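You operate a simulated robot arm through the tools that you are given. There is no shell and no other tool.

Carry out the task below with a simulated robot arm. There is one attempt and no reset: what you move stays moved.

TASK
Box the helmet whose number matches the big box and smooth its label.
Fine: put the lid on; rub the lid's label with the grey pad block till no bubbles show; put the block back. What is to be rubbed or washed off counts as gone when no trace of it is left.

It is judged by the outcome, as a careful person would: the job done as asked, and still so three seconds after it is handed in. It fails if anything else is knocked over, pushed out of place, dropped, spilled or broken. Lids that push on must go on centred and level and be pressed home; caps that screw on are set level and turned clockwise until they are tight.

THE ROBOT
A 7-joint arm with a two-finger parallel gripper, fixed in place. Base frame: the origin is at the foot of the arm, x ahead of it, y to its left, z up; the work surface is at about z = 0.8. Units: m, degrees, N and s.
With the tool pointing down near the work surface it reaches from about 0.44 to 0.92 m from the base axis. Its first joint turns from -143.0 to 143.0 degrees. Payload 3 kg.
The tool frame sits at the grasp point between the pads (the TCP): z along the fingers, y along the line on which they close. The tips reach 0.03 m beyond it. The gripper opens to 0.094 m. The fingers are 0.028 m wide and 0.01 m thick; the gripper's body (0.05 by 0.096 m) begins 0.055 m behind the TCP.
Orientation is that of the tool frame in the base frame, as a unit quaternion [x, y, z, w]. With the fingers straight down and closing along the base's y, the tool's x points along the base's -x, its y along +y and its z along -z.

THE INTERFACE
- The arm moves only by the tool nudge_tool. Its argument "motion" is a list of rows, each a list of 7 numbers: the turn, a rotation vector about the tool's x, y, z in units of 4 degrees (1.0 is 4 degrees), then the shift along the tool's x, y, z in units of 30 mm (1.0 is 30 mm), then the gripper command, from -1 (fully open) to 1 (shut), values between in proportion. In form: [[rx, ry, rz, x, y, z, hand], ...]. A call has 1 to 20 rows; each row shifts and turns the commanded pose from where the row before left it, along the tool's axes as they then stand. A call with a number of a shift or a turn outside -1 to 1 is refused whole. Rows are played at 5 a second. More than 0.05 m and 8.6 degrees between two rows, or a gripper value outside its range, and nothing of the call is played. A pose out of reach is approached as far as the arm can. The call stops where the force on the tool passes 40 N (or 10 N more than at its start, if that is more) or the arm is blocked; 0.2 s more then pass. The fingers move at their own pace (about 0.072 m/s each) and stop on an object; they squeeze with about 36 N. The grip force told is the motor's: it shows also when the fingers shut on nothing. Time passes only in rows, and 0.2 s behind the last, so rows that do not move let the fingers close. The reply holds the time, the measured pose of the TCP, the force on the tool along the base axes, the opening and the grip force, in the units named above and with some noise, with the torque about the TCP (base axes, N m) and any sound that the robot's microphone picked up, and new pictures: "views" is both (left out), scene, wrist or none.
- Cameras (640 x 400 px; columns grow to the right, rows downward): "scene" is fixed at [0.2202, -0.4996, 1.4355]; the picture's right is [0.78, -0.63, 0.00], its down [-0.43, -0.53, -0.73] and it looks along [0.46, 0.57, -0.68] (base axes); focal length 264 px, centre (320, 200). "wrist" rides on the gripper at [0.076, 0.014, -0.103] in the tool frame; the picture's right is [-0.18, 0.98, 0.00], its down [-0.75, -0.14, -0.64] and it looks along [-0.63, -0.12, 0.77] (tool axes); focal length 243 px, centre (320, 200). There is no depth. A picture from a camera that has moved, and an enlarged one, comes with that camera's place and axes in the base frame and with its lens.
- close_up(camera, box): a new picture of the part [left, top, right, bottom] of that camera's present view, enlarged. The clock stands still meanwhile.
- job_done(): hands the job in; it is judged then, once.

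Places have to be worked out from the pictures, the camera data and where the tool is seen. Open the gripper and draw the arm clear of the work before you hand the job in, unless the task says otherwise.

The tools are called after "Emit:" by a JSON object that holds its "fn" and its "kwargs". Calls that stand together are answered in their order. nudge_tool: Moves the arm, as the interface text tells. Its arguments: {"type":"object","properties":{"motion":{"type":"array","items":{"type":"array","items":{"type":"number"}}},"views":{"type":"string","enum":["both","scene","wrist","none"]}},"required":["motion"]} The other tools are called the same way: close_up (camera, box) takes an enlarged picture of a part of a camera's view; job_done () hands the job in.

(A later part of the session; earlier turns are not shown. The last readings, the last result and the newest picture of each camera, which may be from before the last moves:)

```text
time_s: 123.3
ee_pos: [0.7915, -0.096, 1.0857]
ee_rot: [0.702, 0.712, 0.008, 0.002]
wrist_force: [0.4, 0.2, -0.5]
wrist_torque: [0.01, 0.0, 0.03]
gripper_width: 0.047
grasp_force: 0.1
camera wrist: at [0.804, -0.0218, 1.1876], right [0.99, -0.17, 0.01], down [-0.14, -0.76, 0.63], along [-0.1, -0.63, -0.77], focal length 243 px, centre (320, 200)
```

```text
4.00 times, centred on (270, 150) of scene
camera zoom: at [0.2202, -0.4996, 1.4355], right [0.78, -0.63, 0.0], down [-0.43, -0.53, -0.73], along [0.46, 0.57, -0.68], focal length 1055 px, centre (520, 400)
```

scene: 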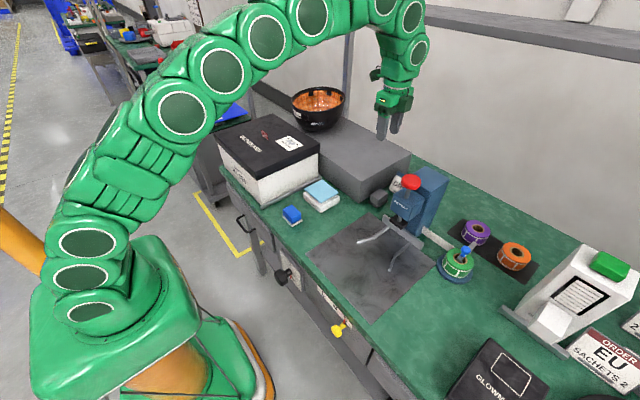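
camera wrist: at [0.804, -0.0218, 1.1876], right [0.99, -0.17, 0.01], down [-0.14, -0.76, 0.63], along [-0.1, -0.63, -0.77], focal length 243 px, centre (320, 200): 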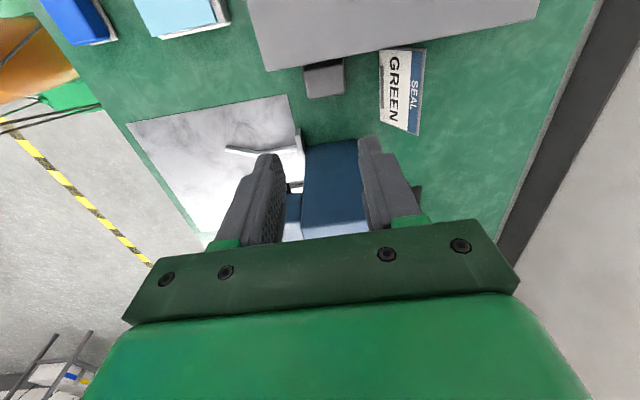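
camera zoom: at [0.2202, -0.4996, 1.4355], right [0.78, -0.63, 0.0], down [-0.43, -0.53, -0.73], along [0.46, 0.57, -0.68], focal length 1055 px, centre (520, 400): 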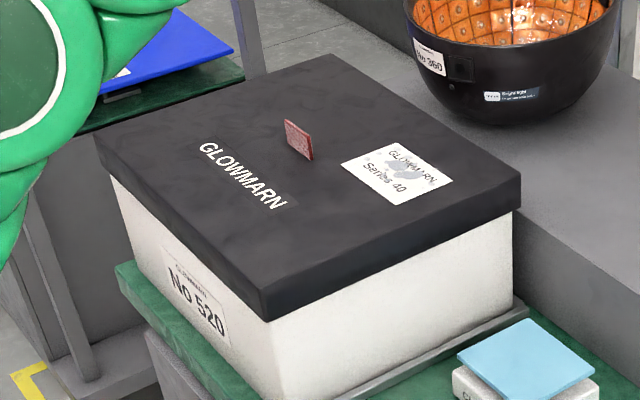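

The block's top is x 0.776–0.827, y -0.124 to -0.089, centre (0.801, -0.1065); the press is well clear. I straighten the tool, centre over the block and lower to TCP z≈0.90 with fingers open.

Emit:
{"fn": "nudge_tool", "kwargs": {"motion": [[0.2, -0.12, 0.2, -0.35, 0.32, 0, -0.75], [0, 0, 0, 0, 0, 1, -0.75], [0, 0, 0, 0, 0, 1, -0.75], [0, 0, 0, 0, 0, 1, -0.75], [0, 0, 0, 0, 0, 1, -0.75], [0, 0, 0, 0, 0, 1, -0.75], [0, 0, 0, 0, 0, 1, -0.75], [0, 0, 0, 0, 0, 0, -0.75]]}}

Emit:
{"fn": "close_up", "kwargs": {"camera": "wrist", "box": [200, 60, 440, 240]}}

Emit:
{"fn": "close_up", "kwargs": {"camera": "scene", "box": [330, 110, 450, 220]}}

```text
time_s: 125.1
ee_pos: [0.805, -0.1074, 0.9046]
ee_rot: [0.707, 0.707, 0.0, 0.0]
wrist_force: [-0.8, -0.3, 0.5]
wrist_torque: [-0.01, 0.0, -0.01]
gripper_width: 0.0823
grasp_force: 0.0
camera wrist: at [0.8189, -0.0319, 1.0061], right [0.98, -0.18, 0.0], down [-0.14, -0.75, 0.64], along [-0.12, -0.63, -0.77], focal length 243 px, centre (320, 200)
```

scene: 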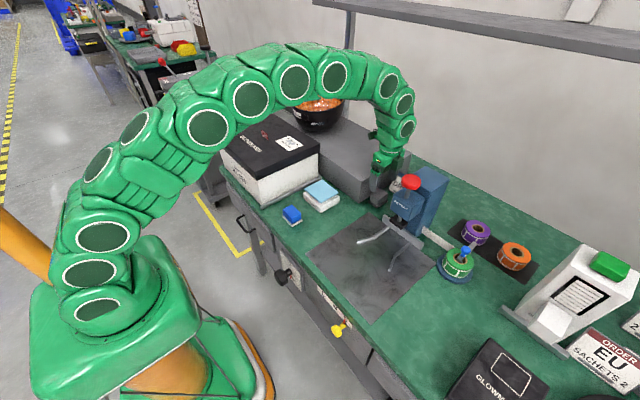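
wrist: 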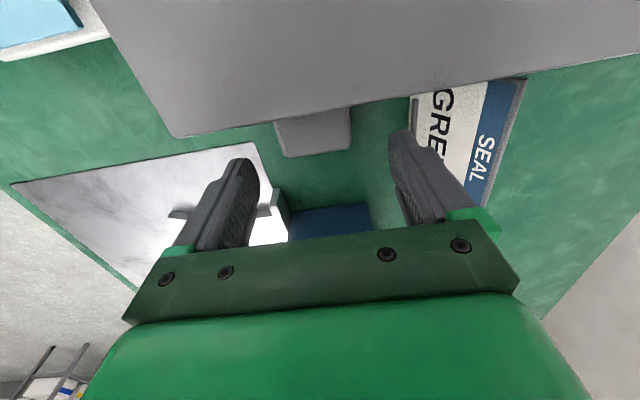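

```text
2.22 times, centred on (320, 150) of wrist
camera zoom: at [0.8189, -0.0319, 1.0061], right [0.98, -0.18, 0.0], down [-0.14, -0.75, 0.64], along [-0.12, -0.63, -0.77], focal length 539 px, centre (320, 311)
```

zoom: 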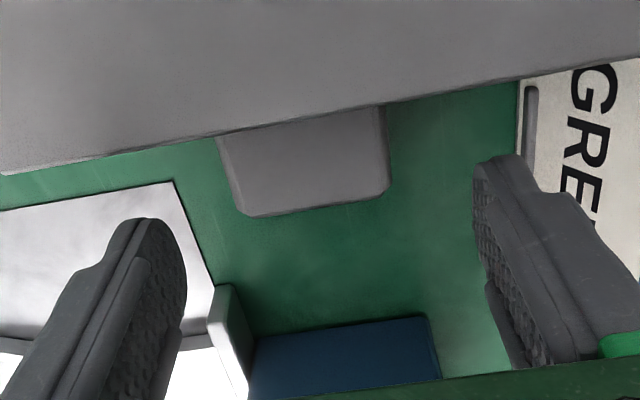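

```text
3.64 times, centred on (390, 165) of scene
camera zoom: at [0.2202, -0.4996, 1.4355], right [0.78, -0.63, 0.0], down [-0.43, -0.53, -0.73], along [0.46, 0.57, -0.68], focal length 959 px, centre (66, 327)
```

zoom: 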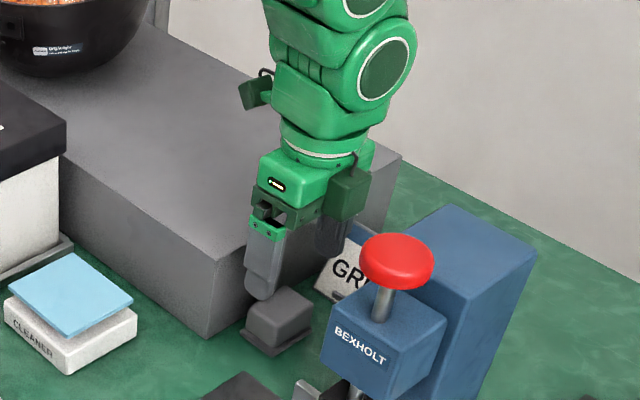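

The block is now seen at x 0.774–0.826, front face y≈-0.120. I trim 5 mm in x and lower to TCP z≈0.852.

Emit:
{"fn": "nudge_tool", "kwargs": {"motion": [[0, 0, 0, 0.07, -0.17, 0.4, -0.75], [0, 0, 0, 0, 0, 0.5, -0.75], [0, 0, 0, 0, 0, 0.5, -0.75], [0, 0, 0, 0, 0, 0.35, -0.75], [0, 0, 0, 0, 0, 0, -0.75]]}}

Emit:
{"fn": "close_up", "kwargs": {"camera": "scene", "box": [330, 130, 430, 220]}}

Emit:
{"fn": "close_up", "kwargs": {"camera": "wrist", "box": [200, 60, 440, 240]}}

```text
time_s: 126.3
ee_pos: [0.7967, -0.1046, 0.8522]
ee_rot: [0.707, 0.707, -0.001, -0.001]
wrist_force: [-0.3, 0.6, -0.1]
wrist_torque: [-0.01, -0.01, 0.01]
gripper_width: 0.0821
grasp_force: 0.1
camera wrist: at [0.8116, -0.0296, 0.9529], right [0.98, -0.18, 0.0], down [-0.14, -0.75, 0.64], along [-0.12, -0.63, -0.77], focal length 243 px, centre (320, 200)
```

scene: 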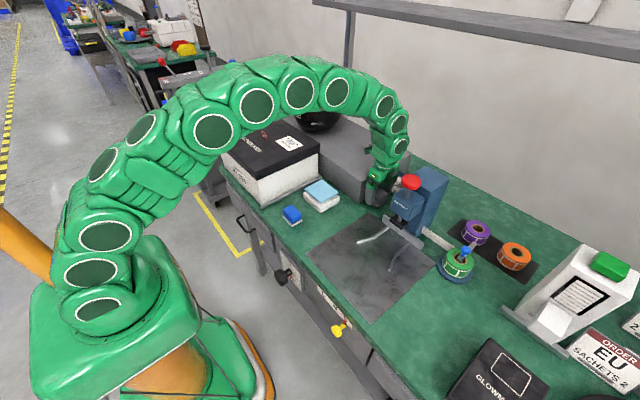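
wrist: 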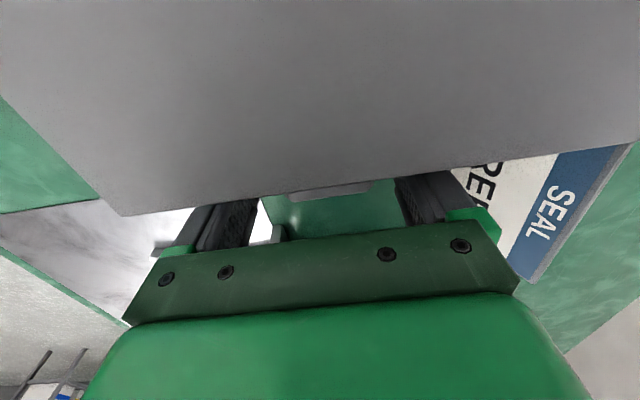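

```text
4.44 times, centred on (380, 175) of scene
camera zoom: at [0.2202, -0.4996, 1.4355], right [0.78, -0.63, 0.0], down [-0.43, -0.53, -0.73], along [0.46, 0.57, -0.68], focal length 1172 px, centre (53, 311)
```

zoom: 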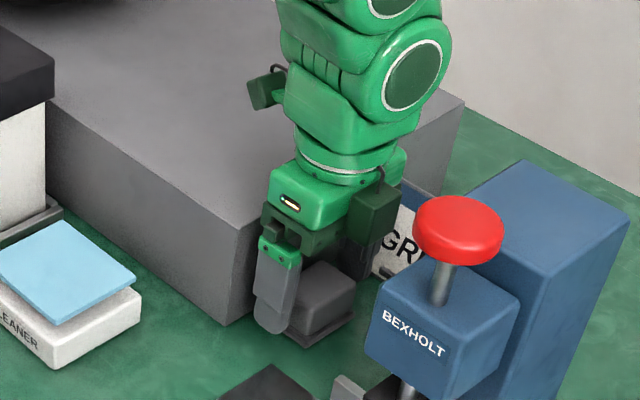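

```text
2.22 times, centred on (320, 150) of wrist
camera zoom: at [0.8116, -0.0296, 0.9529], right [0.98, -0.18, 0.0], down [-0.14, -0.75, 0.64], along [-0.12, -0.63, -0.77], focal length 539 px, centre (320, 311)
```

zoom: 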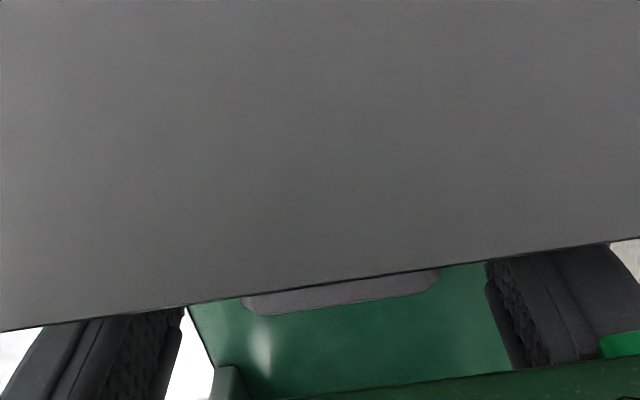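

The block is between the fingers, 3 mm off centre in x. I shift +3 mm and close.

Emit:
{"fn": "nudge_tool", "kwargs": {"motion": [[0, 0, 0, 0, 0.1, 0, -0.75], [0, 0, 0, 0, 0, 0, -0.4], [0, 0, 0, 0, 0, 0, -0.2], [0, 0, 0, 0, 0, 0, 0], [0, 0, 0, 0, 0, 0, 0.3], [0, 0, 0, 0, 0, 0, 1], [0, 0, 0, 0, 0, 0, 1]]}}

Emit:
{"fn": "close_up", "kwargs": {"camera": "scene", "box": [330, 130, 430, 220]}}

```text
time_s: 127.9
ee_pos: [0.8013, -0.1047, 0.8511]
ee_rot: [0.707, 0.707, 0.0, 0.0]
wrist_force: [0.4, 0.6, 1.7]
wrist_torque: [0.02, -0.04, 0.0]
gripper_width: 0.0548
grasp_force: 36.2
camera wrist: at [0.8149, -0.0297, 0.953], right [0.98, -0.18, 0.0], down [-0.14, -0.75, 0.64], along [-0.12, -0.63, -0.77], focal length 243 px, centre (320, 200)
```

scene: 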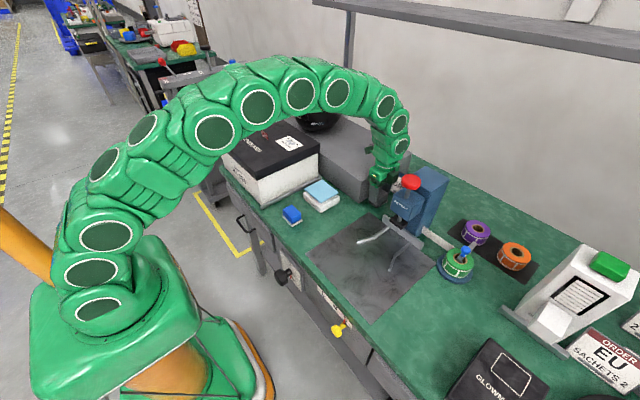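
wrist: 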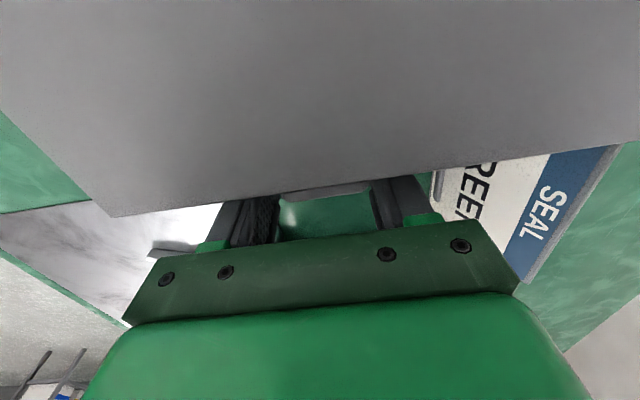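

```text
4.44 times, centred on (380, 175) of scene
camera zoom: at [0.2202, -0.4996, 1.4355], right [0.78, -0.63, 0.0], down [-0.43, -0.53, -0.73], along [0.46, 0.57, -0.68], focal length 1172 px, centre (53, 311)
```

zoom: 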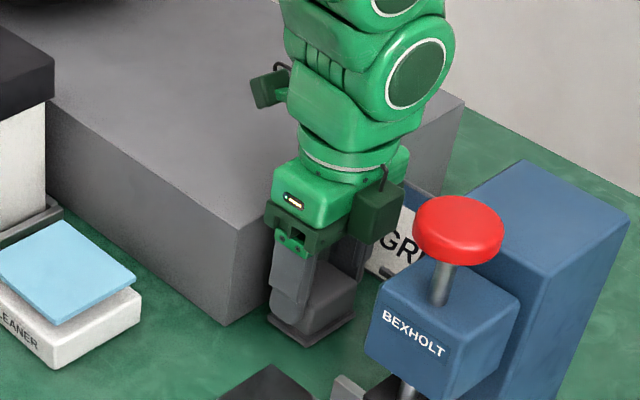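

The block is held (54.8 mm). I lift it straight up and carry it toward the label, which I place at about x 0.612–0.674, y 0.152–0.236 on the lid.

Emit:
{"fn": "nudge_tool", "kwargs": {"motion": [[0, 0, 0, 0, 0, -0.4, 1], [0, 0, 0, 0, 0, -0.8, 1], [0, 0, 0, 0, 0, -1, 1], [0, 0, 0, 0, 0, -1, 1], [0, 0, 0, 0, 0, -1, 1], [0, 0, 0, 0, 0, -1, 1], [0, 0, 0, 0, 0, -1, 1], [0, 0, 0, 0, 0, -1, 1], [0, 0, 0, 0, 0, -0.8, 1], [0, 0, 0, 0, 0, 0, 1]], "views": "scene"}}

Emit:
{"fn": "nudge_tool", "kwargs": {"motion": [[0, 0, 0, 0.5, -0.27, 0, 1], [0, 0, 0, 0.9, -0.48, 0, 1], [0, 0, 0, 0.9, -0.48, 0, 1], [0, 0, 0, 0.9, -0.48, 0, 1], [0, 0, 0, 0.9, -0.48, 0, 1], [0, 0, 0, 0.9, -0.48, 0, 1], [0, 0, 0, 0.9, -0.48, 0, 1], [0, 0, 0, 0.9, -0.48, 0, 1], [0, 0, 0, 0.9, -0.48, 0, 1], [0, 0, 0, 0.9, -0.48, 0, 1], [0, 0, 0, 0.9, -0.48, 0, 1], [0, 0, 0, 0.5, -0.27, 0, 1], [0, 0, 0, 0, 0, 0, 1]]}}

Emit:
{"fn": "close_up", "kwargs": {"camera": "scene", "box": [205, 80, 335, 180]}}

```text
time_s: 130.1
ee_pos: [0.8003, -0.105, 1.0915]
ee_rot: [0.707, 0.707, 0.001, 0.0]
wrist_force: [0.4, 0.6, -0.8]
wrist_torque: [0.0, -0.04, 0.01]
gripper_width: 0.0549
grasp_force: 36.6
```

scene: 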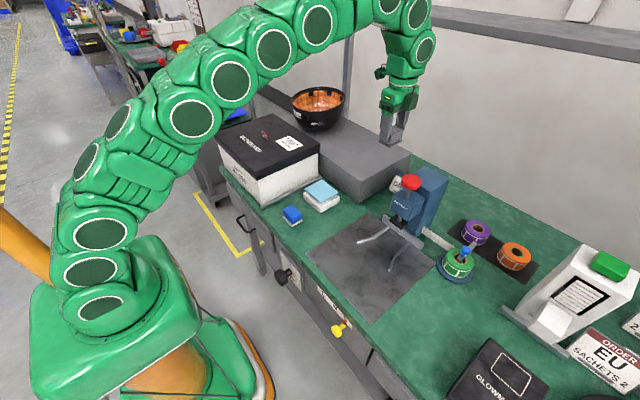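

```text
time_s: 132.9
ee_pos: [0.6408, 0.1962, 1.0905]
ee_rot: [0.707, 0.707, -0.001, -0.001]
wrist_force: [-0.3, -0.3, -0.9]
wrist_torque: [-0.01, 0.01, -0.01]
gripper_width: 0.0547
grasp_force: 36.1
camera wrist: at [0.6544, 0.2705, 1.193], right [0.98, -0.18, 0.0], down [-0.14, -0.75, 0.64], along [-0.12, -0.63, -0.77], focal length 243 px, centre (320, 200)
```

scene: 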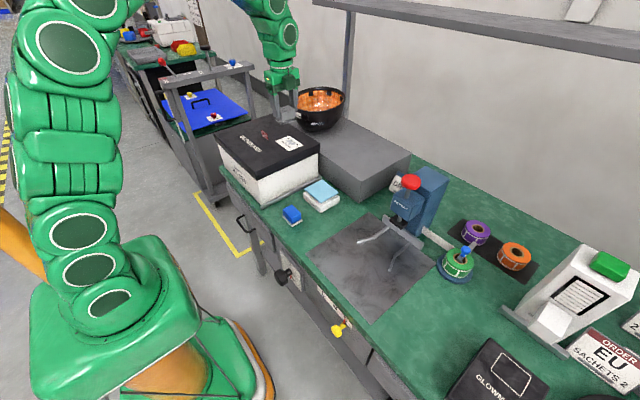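
wrist: 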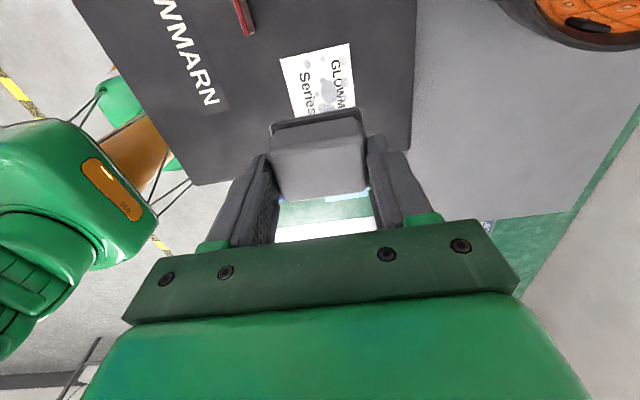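

```text
4.00 times, centred on (270, 130) of scene
camera zoom: at [0.2202, -0.4996, 1.4355], right [0.78, -0.63, 0.0], down [-0.43, -0.53, -0.73], along [0.46, 0.57, -0.68], focal length 1055 px, centre (520, 480)
```

zoom: 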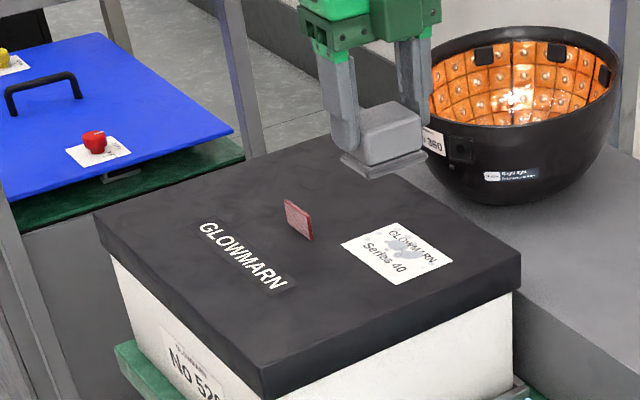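

The label spans about x 0.614–0.677, y 0.154–0.239. I centre the pad above it and lower to just above the lid.

Emit:
{"fn": "nudge_tool", "kwargs": {"motion": [[0, 0, 0, 0.03, 0.14, 0.7, 1], [0, 0, 0, 0, 0, 0.8, 1], [0, 0, 0, 0, 0, 0.7, 1], [0, 0, 0, 0, 0, 0.4, 1], [0, 0, 0, 0, 0, 0, 1]]}}

Emit:
{"fn": "close_up", "kwargs": {"camera": "scene", "box": [265, 110, 335, 165]}}

```text
time_s: 134.1
ee_pos: [0.6457, 0.1954, 1.0141]
ee_rot: [0.707, 0.707, 0.0, 0.0]
wrist_force: [0.6, 0.1, -0.6]
wrist_torque: [0.02, 0.02, -0.02]
gripper_width: 0.0549
grasp_force: 36.0
camera wrist: at [0.6597, 0.2706, 1.1158], right [0.98, -0.18, 0.0], down [-0.14, -0.75, 0.64], along [-0.12, -0.63, -0.77], focal length 243 px, centre (320, 200)
```

scene: 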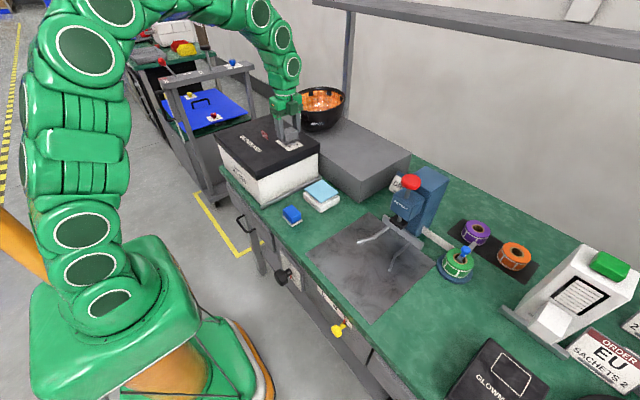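
wrist: 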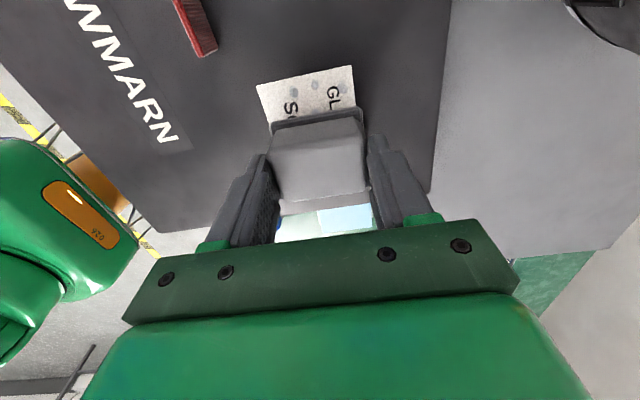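

```text
7.27 times, centred on (300, 138) of scene
camera zoom: at [0.2202, -0.4996, 1.4355], right [0.78, -0.63, 0.0], down [-0.43, -0.53, -0.73], along [0.46, 0.57, -0.68], focal length 1918 px, centre (466, 654)
```

zoom: 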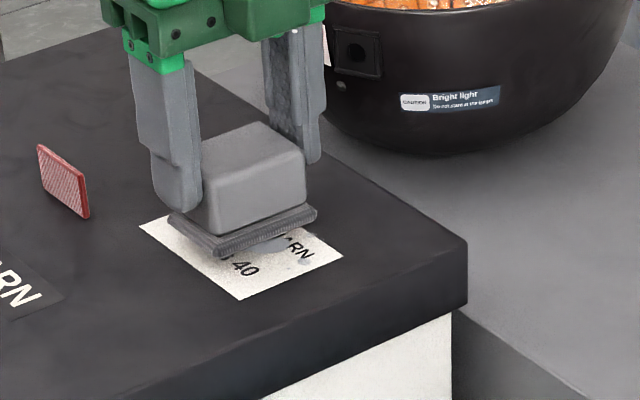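

The pad hovers about 8–9 mm above the label. I lower in small steps to a light contact.

Emit:
{"fn": "nudge_tool", "kwargs": {"motion": [[0, 0, 0, 0, 0, 0.1, 1], [0, 0, 0, 0, 0, 0.1, 1], [0, 0, 0, 0, 0, 0, 1]], "views": "none"}}

Emit:
{"fn": "nudge_tool", "kwargs": {"motion": [[0, 0, 0, 0, 0, 0.07, 1], [0, 0, 0, 0, 0, 0, 1]], "views": "none"}}

Emit:
{"fn": "nudge_tool", "kwargs": {"motion": [[0, 0, 0, 0, 0, 0.05, 1], [0, 0, 0, 0, 0, 0, 1]], "views": "none"}}

```text
time_s: 134.9
ee_pos: [0.6452, 0.1956, 1.0075]
ee_rot: [0.707, 0.707, 0.0, 0.001]
wrist_force: [-0.1, 0.6, -1.4]
wrist_torque: [0.02, 0.0, -0.02]
gripper_width: 0.055
grasp_force: 36.5
```

```text
time_s: 135.5
ee_pos: [0.6452, 0.1959, 1.0054]
ee_rot: [0.707, 0.707, -0.001, -0.001]
wrist_force: [-0.6, -0.6, -0.3]
wrist_torque: [0.02, 0.05, -0.02]
gripper_width: 0.0547
grasp_force: 36.1
```

```text
time_s: 136.1
ee_pos: [0.645, 0.1972, 1.0049]
ee_rot: [0.707, 0.707, 0.0, 0.0]
wrist_force: [-3.9, 0.6, 20.0]
wrist_torque: [-0.03, 0.28, 0.01]
gripper_width: 0.0549
grasp_force: 35.7
```

Contact at 20 N, a bit firm. I ease off half a millimetre and make a first set of strokes along y over lane x≈0.645.

Emit:
{"fn": "nudge_tool", "kwargs": {"motion": [[0, 0, 0, 0, 0, -0.02, 1], [0, 0, 0, 0.25, 0, 0, 1], [0, 0, 0, 0.3, 0, 0, 1], [0, 0, 0, 0.3, 0, 0, 1], [0, 0, 0, 0.25, 0, 0, 1], [0, 0, 0, 0, 0, 0, 1]]}}

Emit:
{"fn": "close_up", "kwargs": {"camera": "scene", "box": [265, 110, 335, 165]}}

```text
time_s: 137.5
ee_pos: [0.6444, 0.2296, 1.0048]
ee_rot: [0.707, 0.707, -0.001, -0.001]
wrist_force: [-1.8, -6.4, 16.7]
wrist_torque: [-0.29, -0.02, -0.03]
gripper_width: 0.0549
grasp_force: 36.4
camera wrist: at [0.6586, 0.304, 1.1067], right [0.98, -0.18, 0.0], down [-0.14, -0.75, 0.64], along [-0.12, -0.63, -0.77], focal length 243 px, centre (320, 200)
```

scene: 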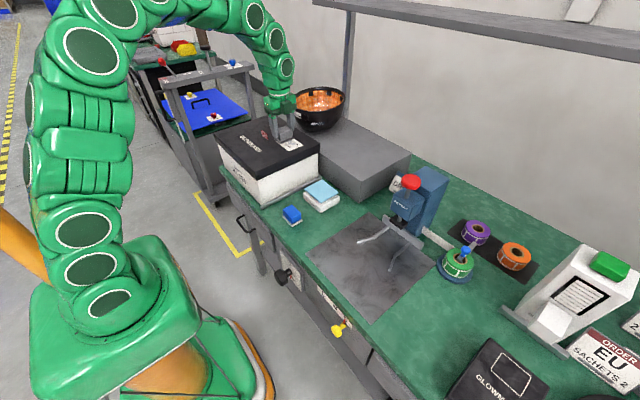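
wrist: 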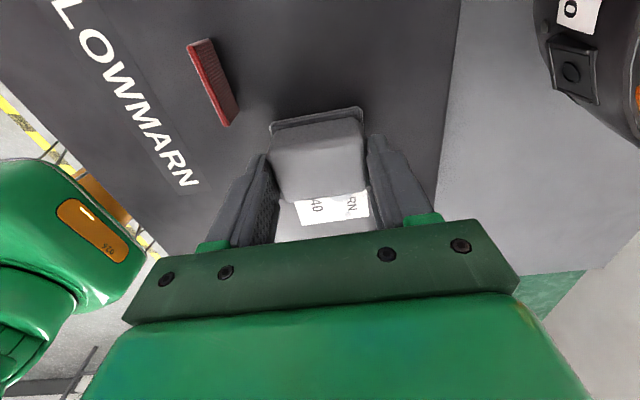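

```text
7.27 times, centred on (300, 138) of scene
camera zoom: at [0.2202, -0.4996, 1.4355], right [0.78, -0.63, 0.0], down [-0.43, -0.53, -0.73], along [0.46, 0.57, -0.68], focal length 1918 px, centre (466, 654)
```

zoom: 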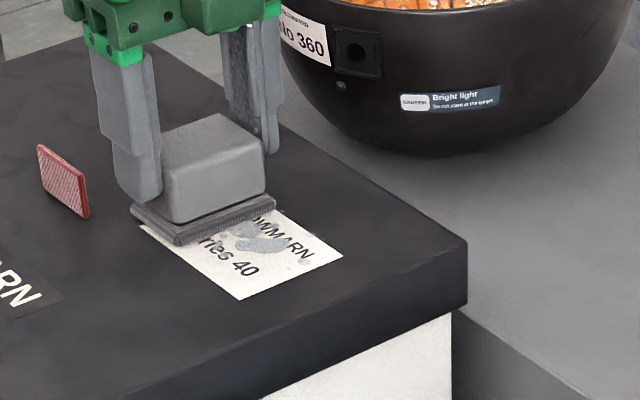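

The strokes work with ~17 N and the lid stays put. I rub back and forth along the label's length.

Emit:
{"fn": "nudge_tool", "kwargs": {"motion": [[0, 0, 0, -0.28, 0, 0, 1], [0, 0, 0, -0.28, 0, 0, 1], [0, 0, 0, -0.28, 0, 0, 1], [0, 0, 0, -0.28, 0, 0, 1], [0, 0, 0, -0.28, 0, 0, 1], [0, 0, 0, -0.28, 0, 0, 1], [0, 0, 0, -0.28, 0, 0, 1], [0, 0, 0, -0.28, 0, 0, 1], [0, 0, 0, 0, 0, 0, 1], [0, 0, 0, 0.28, 0, 0, 1], [0, 0, 0, 0.28, 0, 0, 1], [0, 0, 0, 0.28, 0, 0, 1], [0, 0, 0, 0.28, 0, 0, 1], [0, 0, 0, 0.28, 0, 0, 1], [0, 0, 0, 0.28, 0, 0, 1], [0, 0, 0, 0.28, 0, 0, 1], [0, 0, 0, 0.28, 0, 0, 1], [0, 0, 0, 0, 0, 0, 1]]}}

Emit:
{"fn": "close_up", "kwargs": {"camera": "scene", "box": [265, 110, 335, 165]}}

```text
time_s: 141.3
ee_pos: [0.6443, 0.2294, 1.0048]
ee_rot: [0.707, 0.707, 0.0, 0.0]
wrist_force: [0.5, -8.5, 26.9]
wrist_torque: [-0.34, 0.02, -0.02]
gripper_width: 0.055
grasp_force: 35.9
camera wrist: at [0.6587, 0.304, 1.1062], right [0.98, -0.18, 0.0], down [-0.14, -0.75, 0.64], along [-0.12, -0.63, -0.77], focal length 243 px, centre (320, 200)
```

scene: 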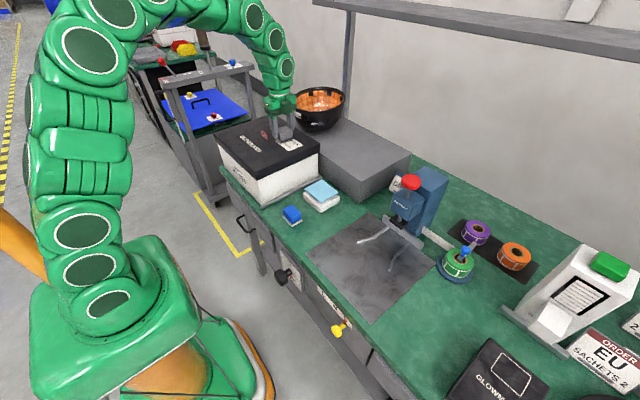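
wrist: 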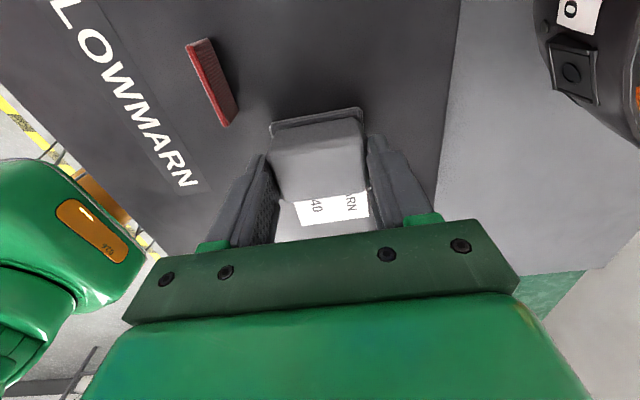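

```text
7.27 times, centred on (300, 138) of scene
camera zoom: at [0.2202, -0.4996, 1.4355], right [0.78, -0.63, 0.0], down [-0.43, -0.53, -0.73], along [0.46, 0.57, -0.68], focal length 1918 px, centre (466, 654)
```

zoom: 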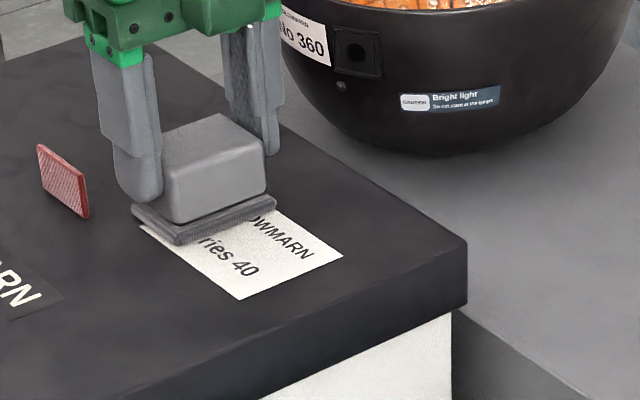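

The visible part is now clean. I do further passes 6 mm to the +x side and then 6 mm to the -x side to cover the label's edges.

Emit:
{"fn": "nudge_tool", "kwargs": {"motion": [[0, 0, 0, 0, 0.2, -0.01, 1], [0, 0, 0, -0.3, 0, 0, 1], [0, 0, 0, -0.3, 0, 0, 1], [0, 0, 0, -0.3, 0, 0, 1], [0, 0, 0, -0.3, 0, 0, 1], [0, 0, 0, -0.3, 0, 0, 1], [0, 0, 0, -0.3, 0, 0, 1], [0, 0, 0, -0.3, 0, 0, 1], [0, 0, 0, -0.2, 0, 0, 1], [0, 0, 0, 0, -0.2, 0, 1], [0, 0, 0, 0, -0.2, 0, 1], [0, 0, 0, 0.3, 0, 0, 1], [0, 0, 0, 0.3, 0, 0, 1], [0, 0, 0, 0.3, 0, 0, 1], [0, 0, 0, 0.3, 0, 0, 1], [0, 0, 0, 0.3, 0, 0, 1], [0, 0, 0, 0.3, 0, 0, 1], [0, 0, 0, 0.3, 0, 0, 1], [0, 0, 0, 0.2, 0, 0, 1], [0, 0, 0, 0, 0, 0, 1]]}}

Emit:
{"fn": "close_up", "kwargs": {"camera": "scene", "box": [265, 110, 335, 165]}}

```text
time_s: 145.5
ee_pos: [0.6375, 0.2289, 1.0048]
ee_rot: [0.707, 0.707, -0.001, 0.0]
wrist_force: [-0.8, -0.2, 0.9]
wrist_torque: [-0.02, -0.05, 0.01]
gripper_width: 0.0546
grasp_force: 35.8
camera wrist: at [0.6523, 0.304, 1.1064], right [0.98, -0.18, 0.0], down [-0.14, -0.75, 0.64], along [-0.12, -0.63, -0.77], focal length 243 px, centre (320, 200)
```

scene: 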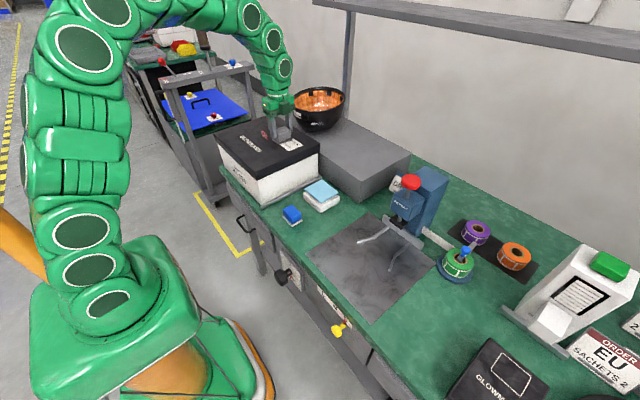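
wrist: 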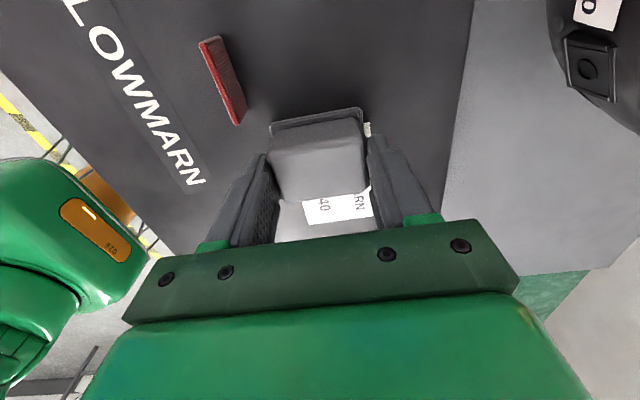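

```text
7.27 times, centred on (300, 138) of scene
camera zoom: at [0.2202, -0.4996, 1.4355], right [0.78, -0.63, 0.0], down [-0.43, -0.53, -0.73], along [0.46, 0.57, -0.68], focal length 1918 px, centre (466, 654)
```

zoom: 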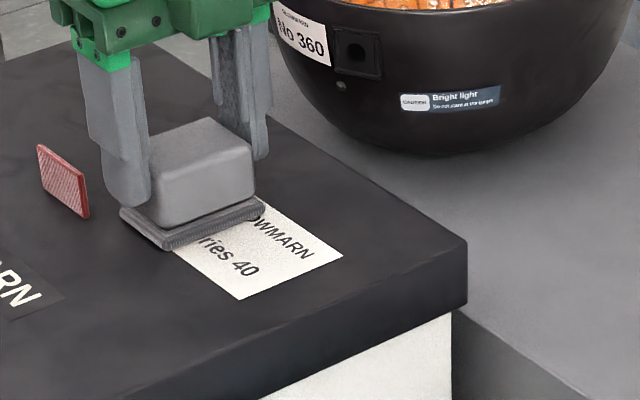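

Contact went light on the last lane, so first I lift the block and move it +y out of the view to inspect the whole label.

Emit:
{"fn": "nudge_tool", "kwargs": {"motion": [[0, 0, 0, 0, 0, -0.7, 1], [0, 0, 0, 0, 0, -0.9, 1], [0, 0, 0, 0.8, 0, 0, 1], [0, 0, 0, 0.9, 0, 0, 1], [0, 0, 0, 0.9, 0, 0, 1], [0, 0, 0, 0.9, 0, 0, 1], [0, 0, 0, 0, 0, 0, 1]]}}

Emit:
{"fn": "close_up", "kwargs": {"camera": "scene", "box": [270, 130, 310, 160]}}

Emit:
{"fn": "close_up", "kwargs": {"camera": "wrist", "box": [240, 60, 440, 220]}}

```text
time_s: 147.1
ee_pos: [0.6384, 0.3336, 1.0518]
ee_rot: [0.707, 0.708, 0.0, -0.001]
wrist_force: [0.4, -0.9, -1.0]
wrist_torque: [-0.01, -0.03, 0.02]
gripper_width: 0.0552
grasp_force: 36.2
camera wrist: at [0.6525, 0.4088, 1.1535], right [0.98, -0.18, 0.0], down [-0.14, -0.75, 0.64], along [-0.12, -0.63, -0.77], focal length 243 px, centre (320, 200)
```

scene: 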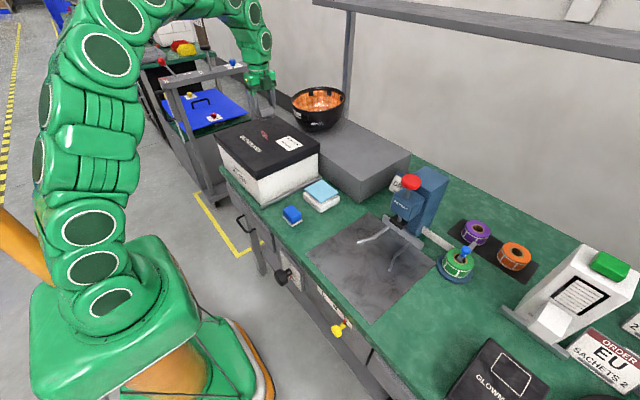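
wrist: 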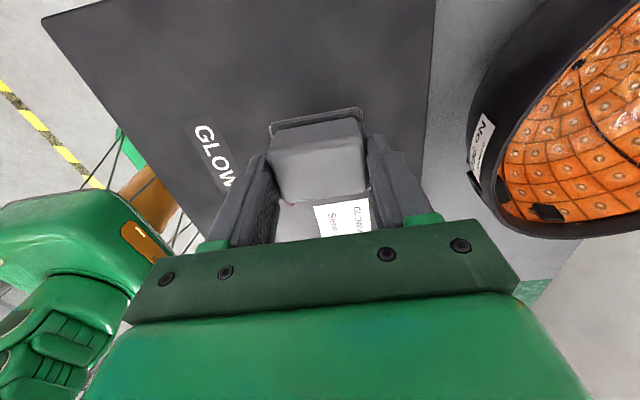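

```text
13.33 times, centred on (290, 145) of scene
camera zoom: at [0.2202, -0.4996, 1.4355], right [0.78, -0.63, 0.0], down [-0.43, -0.53, -0.73], along [0.46, 0.57, -0.68], focal length 3517 px, centre (720, 933)
```

zoom: 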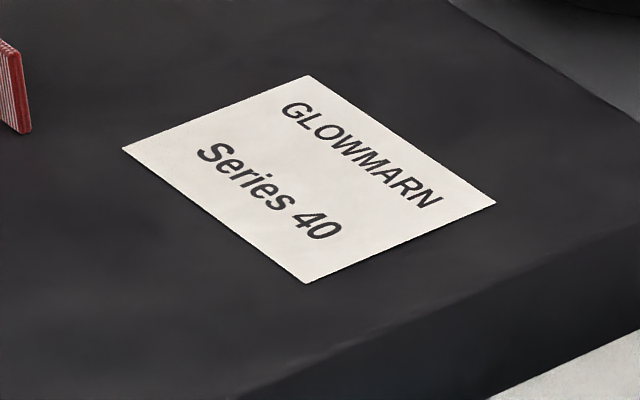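

```text
2.50 times, centred on (340, 140) of wrist
camera zoom: at [0.6525, 0.4088, 1.1535], right [0.98, -0.18, 0.0], down [-0.14, -0.75, 0.64], along [-0.12, -0.63, -0.77], focal length 606 px, centre (270, 350)
```

zoom: 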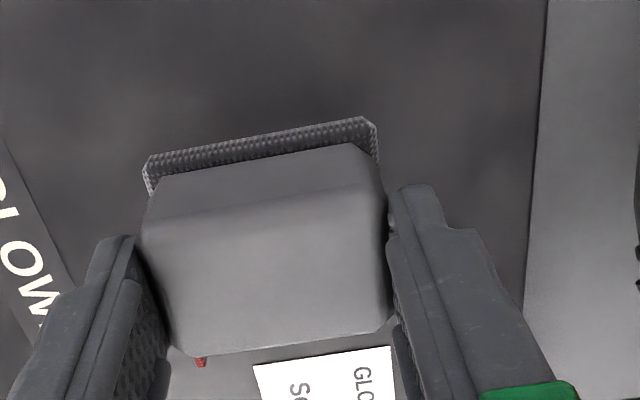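

The label looks clean. I zoom in further on its halves to be sure no faint trace remains.

Emit:
{"fn": "close_up", "kwargs": {"camera": "scene", "box": [276, 133, 294, 147]}}

Emit:
{"fn": "close_up", "kwargs": {"camera": "scene", "box": [286, 137, 304, 152]}}

Emit:
{"fn": "close_up", "kwargs": {"camera": "scene", "box": [205, 100, 335, 200]}}

```text
16.00 times, centred on (285, 140) of scene
camera zoom: at [0.2202, -0.4996, 1.4355], right [0.78, -0.63, 0.0], down [-0.43, -0.53, -0.73], along [0.46, 0.57, -0.68], focal length 4221 px, centre (880, 1160)
```

zoom: 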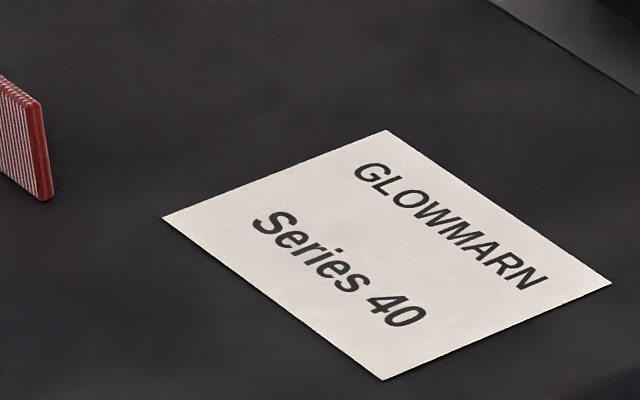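

```text
16.00 times, centred on (295, 144) of scene
camera zoom: at [0.2202, -0.4996, 1.4355], right [0.78, -0.63, 0.0], down [-0.43, -0.53, -0.73], along [0.46, 0.57, -0.68], focal length 4221 px, centre (720, 1088)
```

zoom: 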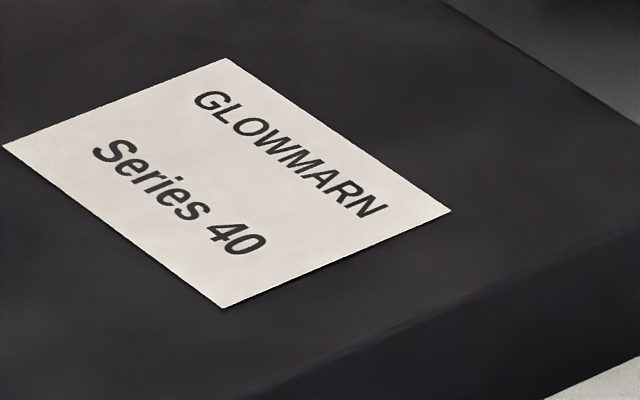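

```text
4.00 times, centred on (270, 150) of scene
camera zoom: at [0.2202, -0.4996, 1.4355], right [0.78, -0.63, 0.0], down [-0.43, -0.53, -0.73], along [0.46, 0.57, -0.68], focal length 1055 px, centre (520, 400)
```

zoom: 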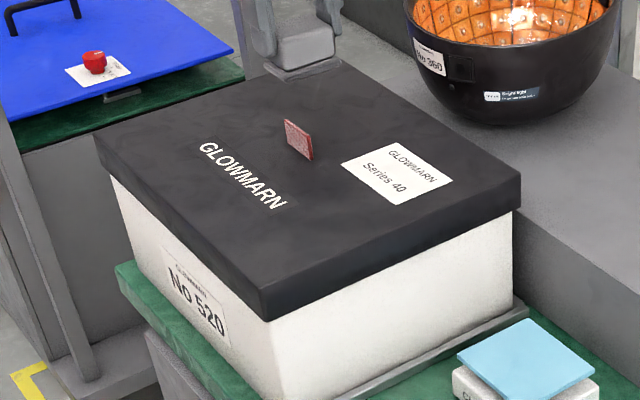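

No trace is visible. For certainty about the edges I make one more firm pass along each side lane; first back over the -x lane.

Emit:
{"fn": "nudge_tool", "kwargs": {"motion": [[0, 0, 0, -0.9, 0, 0, 1], [0, 0, 0, -0.9, 0, 0, 1], [0, 0, 0, -0.9, 0, 0, 1], [0, 0, 0, -0.8, 0, 0, 1], [0, 0, 0, 0, 0, 0.7, 1], [0, 0, 0, 0, 0, 0.7, 1], [0, 0, 0, 0, 0, 0.13, 1], [0, 0, 0, 0, 0, 0, 1]], "views": "none"}}

Emit:
{"fn": "nudge_tool", "kwargs": {"motion": [[0, 0, 0, 0, 0, 0.04, 1], [0, 0, 0, 0, 0, 0, 1]], "views": "none"}}

```text
time_s: 148.9
ee_pos: [0.6398, 0.2282, 1.0083]
ee_rot: [0.707, 0.707, -0.001, 0.0]
wrist_force: [0.1, 0.5, -0.4]
wrist_torque: [0.01, 0.01, 0.01]
gripper_width: 0.0551
grasp_force: 36.4
```

```text
time_s: 149.5
ee_pos: [0.6401, 0.2284, 1.0063]
ee_rot: [0.708, 0.706, -0.001, -0.001]
wrist_force: [-1.0, 0.4, -0.1]
wrist_torque: [0.04, -0.02, 0.0]
gripper_width: 0.055
grasp_force: 36.2
```

Just above the surface; I lower further in fine steps.

Emit:
{"fn": "nudge_tool", "kwargs": {"motion": [[0, 0, 0, 0, 0, 0.04, 1], [0, 0, 0, 0, 0, 0, 1]], "views": "none"}}

Emit:
{"fn": "nudge_tool", "kwargs": {"motion": [[0, 0, 0, 0, 0, 0.025, 1], [0, 0, 0, 0, 0, 0, 1]], "views": "none"}}

```text
time_s: 150.1
ee_pos: [0.6392, 0.2291, 1.0043]
ee_rot: [0.708, 0.707, 0.0, 0.0]
wrist_force: [-0.1, 1.0, -0.3]
wrist_torque: [0.04, -0.03, 0.02]
gripper_width: 0.0548
grasp_force: 36.1
```

```text
time_s: 150.7
ee_pos: [0.6393, 0.2283, 1.0052]
ee_rot: [0.707, 0.707, 0.0, 0.0]
wrist_force: [2.4, 0.4, 12.7]
wrist_torque: [0.02, -0.07, -0.02]
gripper_width: 0.0549
grasp_force: 35.8
```

Contact at 12.7 N. I stroke along the -x lane, shift 13 mm, and stroke back along the +x lane.

Emit:
{"fn": "nudge_tool", "kwargs": {"motion": [[0, 0, 0, -0.3, 0, 0.005, 1], [0, 0, 0, -0.3, 0, 0, 1], [0, 0, 0, -0.3, 0, 0, 1], [0, 0, 0, -0.3, 0, 0, 1], [0, 0, 0, -0.3, 0, 0, 1], [0, 0, 0, -0.3, 0, 0, 1], [0, 0, 0, -0.3, 0, 0, 1], [0, 0, 0, -0.2, 0, 0, 1], [0, 0, 0, 0, 0.22, 0, 1], [0, 0, 0, 0, 0.22, 0, 1], [0, 0, 0, 0, 0, 0, 1]], "views": "none"}}

Emit:
{"fn": "nudge_tool", "kwargs": {"motion": [[0, 0, 0, 0.3, 0, 0, 1], [0, 0, 0, 0.3, 0, 0, 1], [0, 0, 0, 0.3, 0, 0, 1], [0, 0, 0, 0.3, 0, 0, 1], [0, 0, 0, 0.3, 0, 0, 1], [0, 0, 0, 0.3, 0, 0, 1], [0, 0, 0, 0.3, 0, 0, 1], [0, 0, 0, 0.2, 0, 0, 1], [0, 0, 0, 0, 0, 0, 1]], "views": "none"}}

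```text
time_s: 153.1
ee_pos: [0.6518, 0.1599, 1.0034]
ee_rot: [0.707, 0.707, 0.0, 0.001]
wrist_force: [-0.5, -2.0, 6.1]
wrist_torque: [-0.2, 0.04, 0.02]
gripper_width: 0.0549
grasp_force: 36.0
```

```text
time_s: 155.1
ee_pos: [0.6526, 0.2308, 1.0038]
ee_rot: [0.707, 0.707, 0.001, -0.001]
wrist_force: [0.6, -0.2, 4.6]
wrist_torque: [-0.11, 0.02, 0.04]
gripper_width: 0.0549
grasp_force: 36.2
```

Contact was kept all along. I lift the block, move it aside and inspect the label and lid again.

Emit:
{"fn": "nudge_tool", "kwargs": {"motion": [[0, 0, 0, 0, 0, -0.7, 1], [0, 0, 0, 0, 0, -1, 1], [0, 0, 0, 0, 0, -1, 1], [0, 0, 0, 0.6, 0, 0, 1], [0, 0, 0, 0.9, 0, 0, 1], [0, 0, 0, 0.9, 0, 0, 1], [0, 0, 0, 0, 0, 0, 1]], "views": "scene"}}

Emit:
{"fn": "close_up", "kwargs": {"camera": "scene", "box": [276, 133, 302, 152]}}

Emit:
{"fn": "close_up", "kwargs": {"camera": "scene", "box": [205, 100, 335, 200]}}

```text
time_s: 156.7
ee_pos: [0.6518, 0.3018, 1.0861]
ee_rot: [0.707, 0.708, -0.001, -0.001]
wrist_force: [-0.1, -0.2, -1.0]
wrist_torque: [-0.01, -0.03, 0.02]
gripper_width: 0.0549
grasp_force: 35.7
```

scene: 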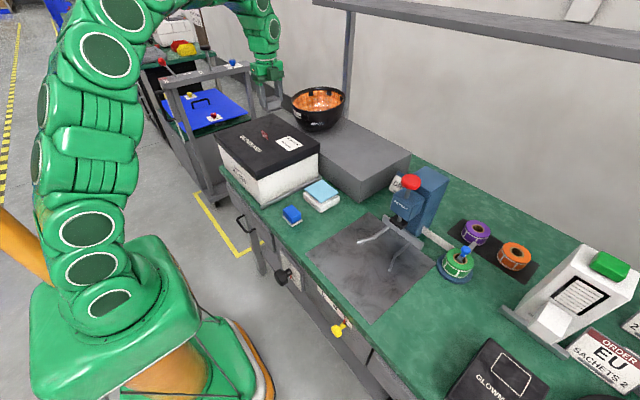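

```text
16.00 times, centred on (289, 142) of scene
camera zoom: at [0.2202, -0.4996, 1.4355], right [0.78, -0.63, 0.0], down [-0.43, -0.53, -0.73], along [0.46, 0.57, -0.68], focal length 4221 px, centre (816, 1120)
```

zoom: 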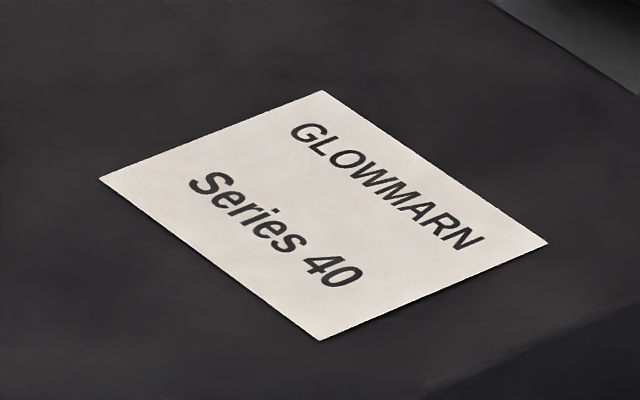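

```text
4.00 times, centred on (270, 150) of scene
camera zoom: at [0.2202, -0.4996, 1.4355], right [0.78, -0.63, 0.0], down [-0.43, -0.53, -0.73], along [0.46, 0.57, -0.68], focal length 1055 px, centre (520, 400)
```

zoom: 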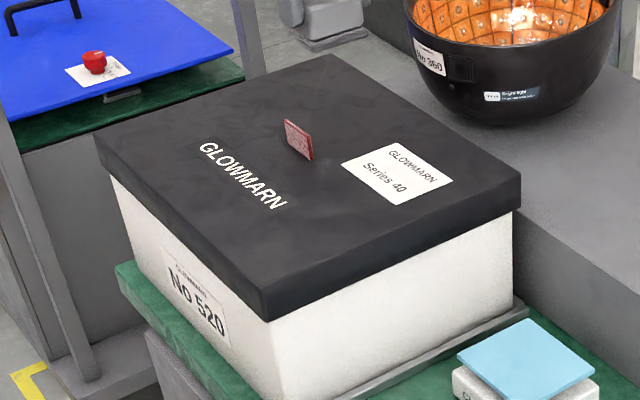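

The label looks smooth. I use the nearer wrist camera to double-check its +y corner region.

Emit:
{"fn": "close_up", "kwargs": {"camera": "wrist", "box": [260, 150, 400, 240]}}

```text
4.44 times, centred on (330, 195) of wrist
camera zoom: at [0.6662, 0.3766, 1.188], right [0.98, -0.18, 0.0], down [-0.14, -0.75, 0.64], along [-0.12, -0.63, -0.77], focal length 1078 px, centre (276, 222)
```

zoom: 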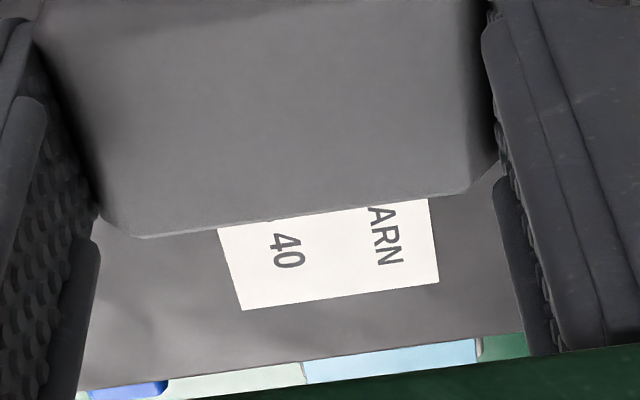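

The -y half is perfectly clean. On the way back I pause at y≈0.10, from where the wrist camera sees the other half.

Emit:
{"fn": "nudge_tool", "kwargs": {"motion": [[0, 0, 0, -0.5, 0, 0, 1], [0, 0, 0, -0.9, 0, 0, 1], [0, 0, 0, -0.9, 0, 0, 1], [0, 0, 0, -0.9, 0, 0, 1], [0, 0, 0, -0.9, 0, 0, 1], [0, 0, 0, -0.9, 0, 0, 1], [0, 0, 0, -0.9, 0, 0, 1], [0, 0, 0, -0.6, 0, 0, 1], [0, 0, 0, 0, 0, 0, 1]], "views": "wrist"}}

Emit:
{"fn": "close_up", "kwargs": {"camera": "wrist", "box": [240, 0, 380, 110]}}

```text
time_s: 158.7
ee_pos: [0.652, 0.1059, 1.0854]
ee_rot: [0.707, 0.707, -0.001, -0.001]
wrist_force: [-1.0, 0.0, -0.4]
wrist_torque: [-0.01, 0.0, 0.0]
gripper_width: 0.0546
grasp_force: 35.8
camera wrist: at [0.6657, 0.1807, 1.1874], right [0.98, -0.18, 0.0], down [-0.14, -0.75, 0.64], along [-0.12, -0.63, -0.77], focal length 243 px, centre (320, 200)
```

wrist: 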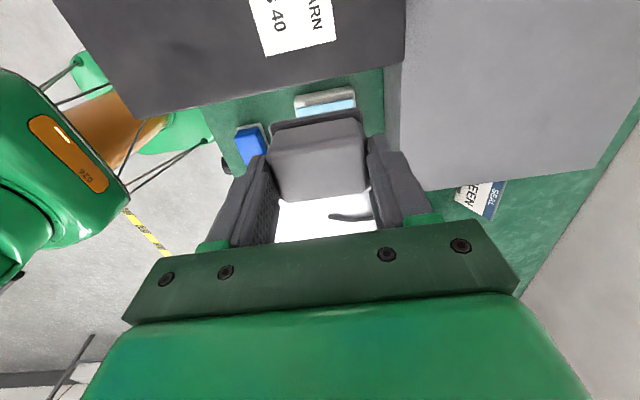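

```text
3.64 times, centred on (310, 55) of wrist
camera zoom: at [0.6657, 0.1807, 1.1874], right [0.98, -0.18, 0.0], down [-0.14, -0.75, 0.64], along [-0.12, -0.63, -0.77], focal length 882 px, centre (356, 727)
```

zoom: 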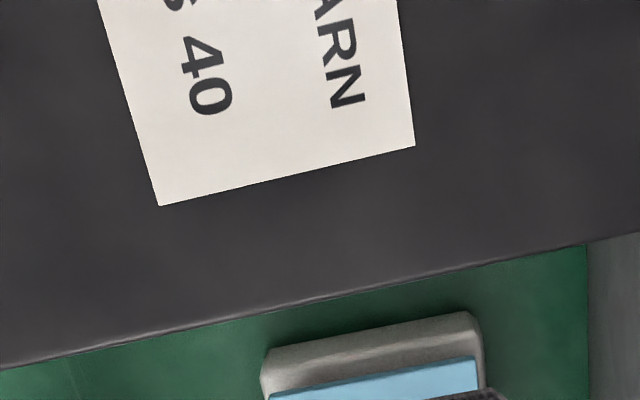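

Slightly too far; I go back 5 cm to see the label's +y half.

Emit:
{"fn": "nudge_tool", "kwargs": {"motion": [[0, 0, 0, 0.6, 0, 0, 1], [0, 0, 0, 0.9, 0, 0, 1], [0, 0, 0, 0.2, 0, 0, 1], [0, 0, 0, 0, 0, 0, 1]], "views": "none"}}

Emit:
{"fn": "close_up", "kwargs": {"camera": "wrist", "box": [240, 0, 400, 120]}}

```text
time_s: 159.7
ee_pos: [0.6524, 0.1578, 1.0855]
ee_rot: [0.707, 0.707, 0.0, -0.001]
wrist_force: [-0.7, 1.0, -0.9]
wrist_torque: [-0.03, 0.02, -0.01]
gripper_width: 0.0548
grasp_force: 36.0
```

```text
3.33 times, centred on (320, 60) of wrist
camera zoom: at [0.6662, 0.2319, 1.1871], right [0.98, -0.18, 0.0], down [-0.14, -0.75, 0.64], along [-0.12, -0.63, -0.77], focal length 809 px, centre (320, 667)
```

zoom: 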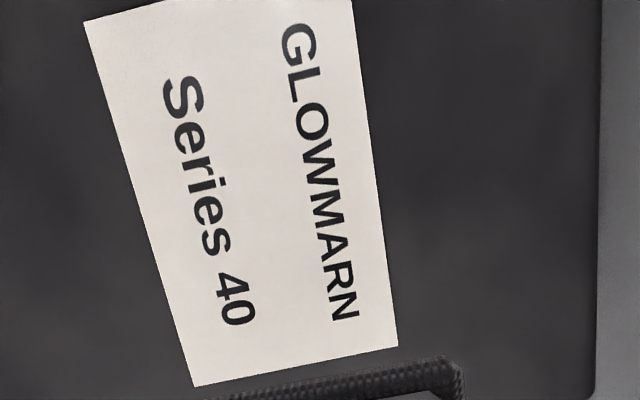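

I zoom on the label's top-left part once more.

Emit:
{"fn": "close_up", "kwargs": {"camera": "wrist", "box": [258, 0, 298, 28]}}

Emit:
{"fn": "close_up", "kwargs": {"camera": "scene", "box": [272, 136, 290, 148]}}

```text
14.29 times, centred on (278, 14) of wrist
camera zoom: at [0.6662, 0.2319, 1.1871], right [0.98, -0.18, 0.0], down [-0.14, -0.75, 0.64], along [-0.12, -0.63, -0.77], focal length 3466 px, centre (920, 2857)
```

zoom: 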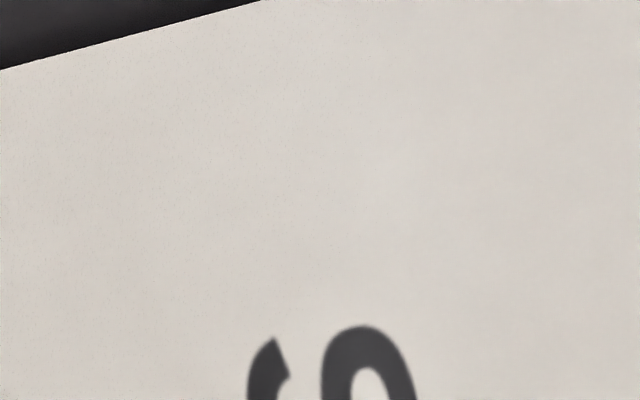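

```text
16.00 times, centred on (281, 142) of scene
camera zoom: at [0.2202, -0.4996, 1.4355], right [0.78, -0.63, 0.0], down [-0.43, -0.53, -0.73], along [0.46, 0.57, -0.68], focal length 4221 px, centre (944, 1128)
```

zoom: 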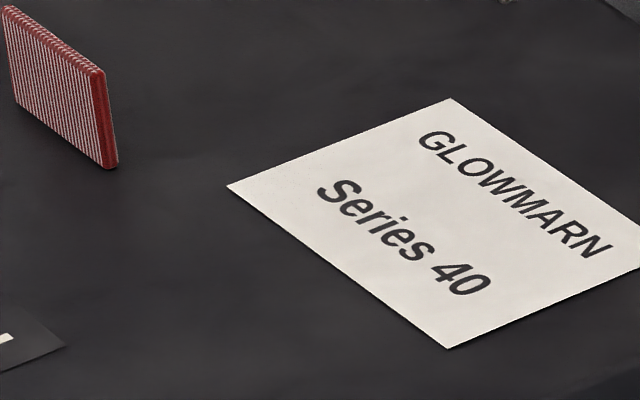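

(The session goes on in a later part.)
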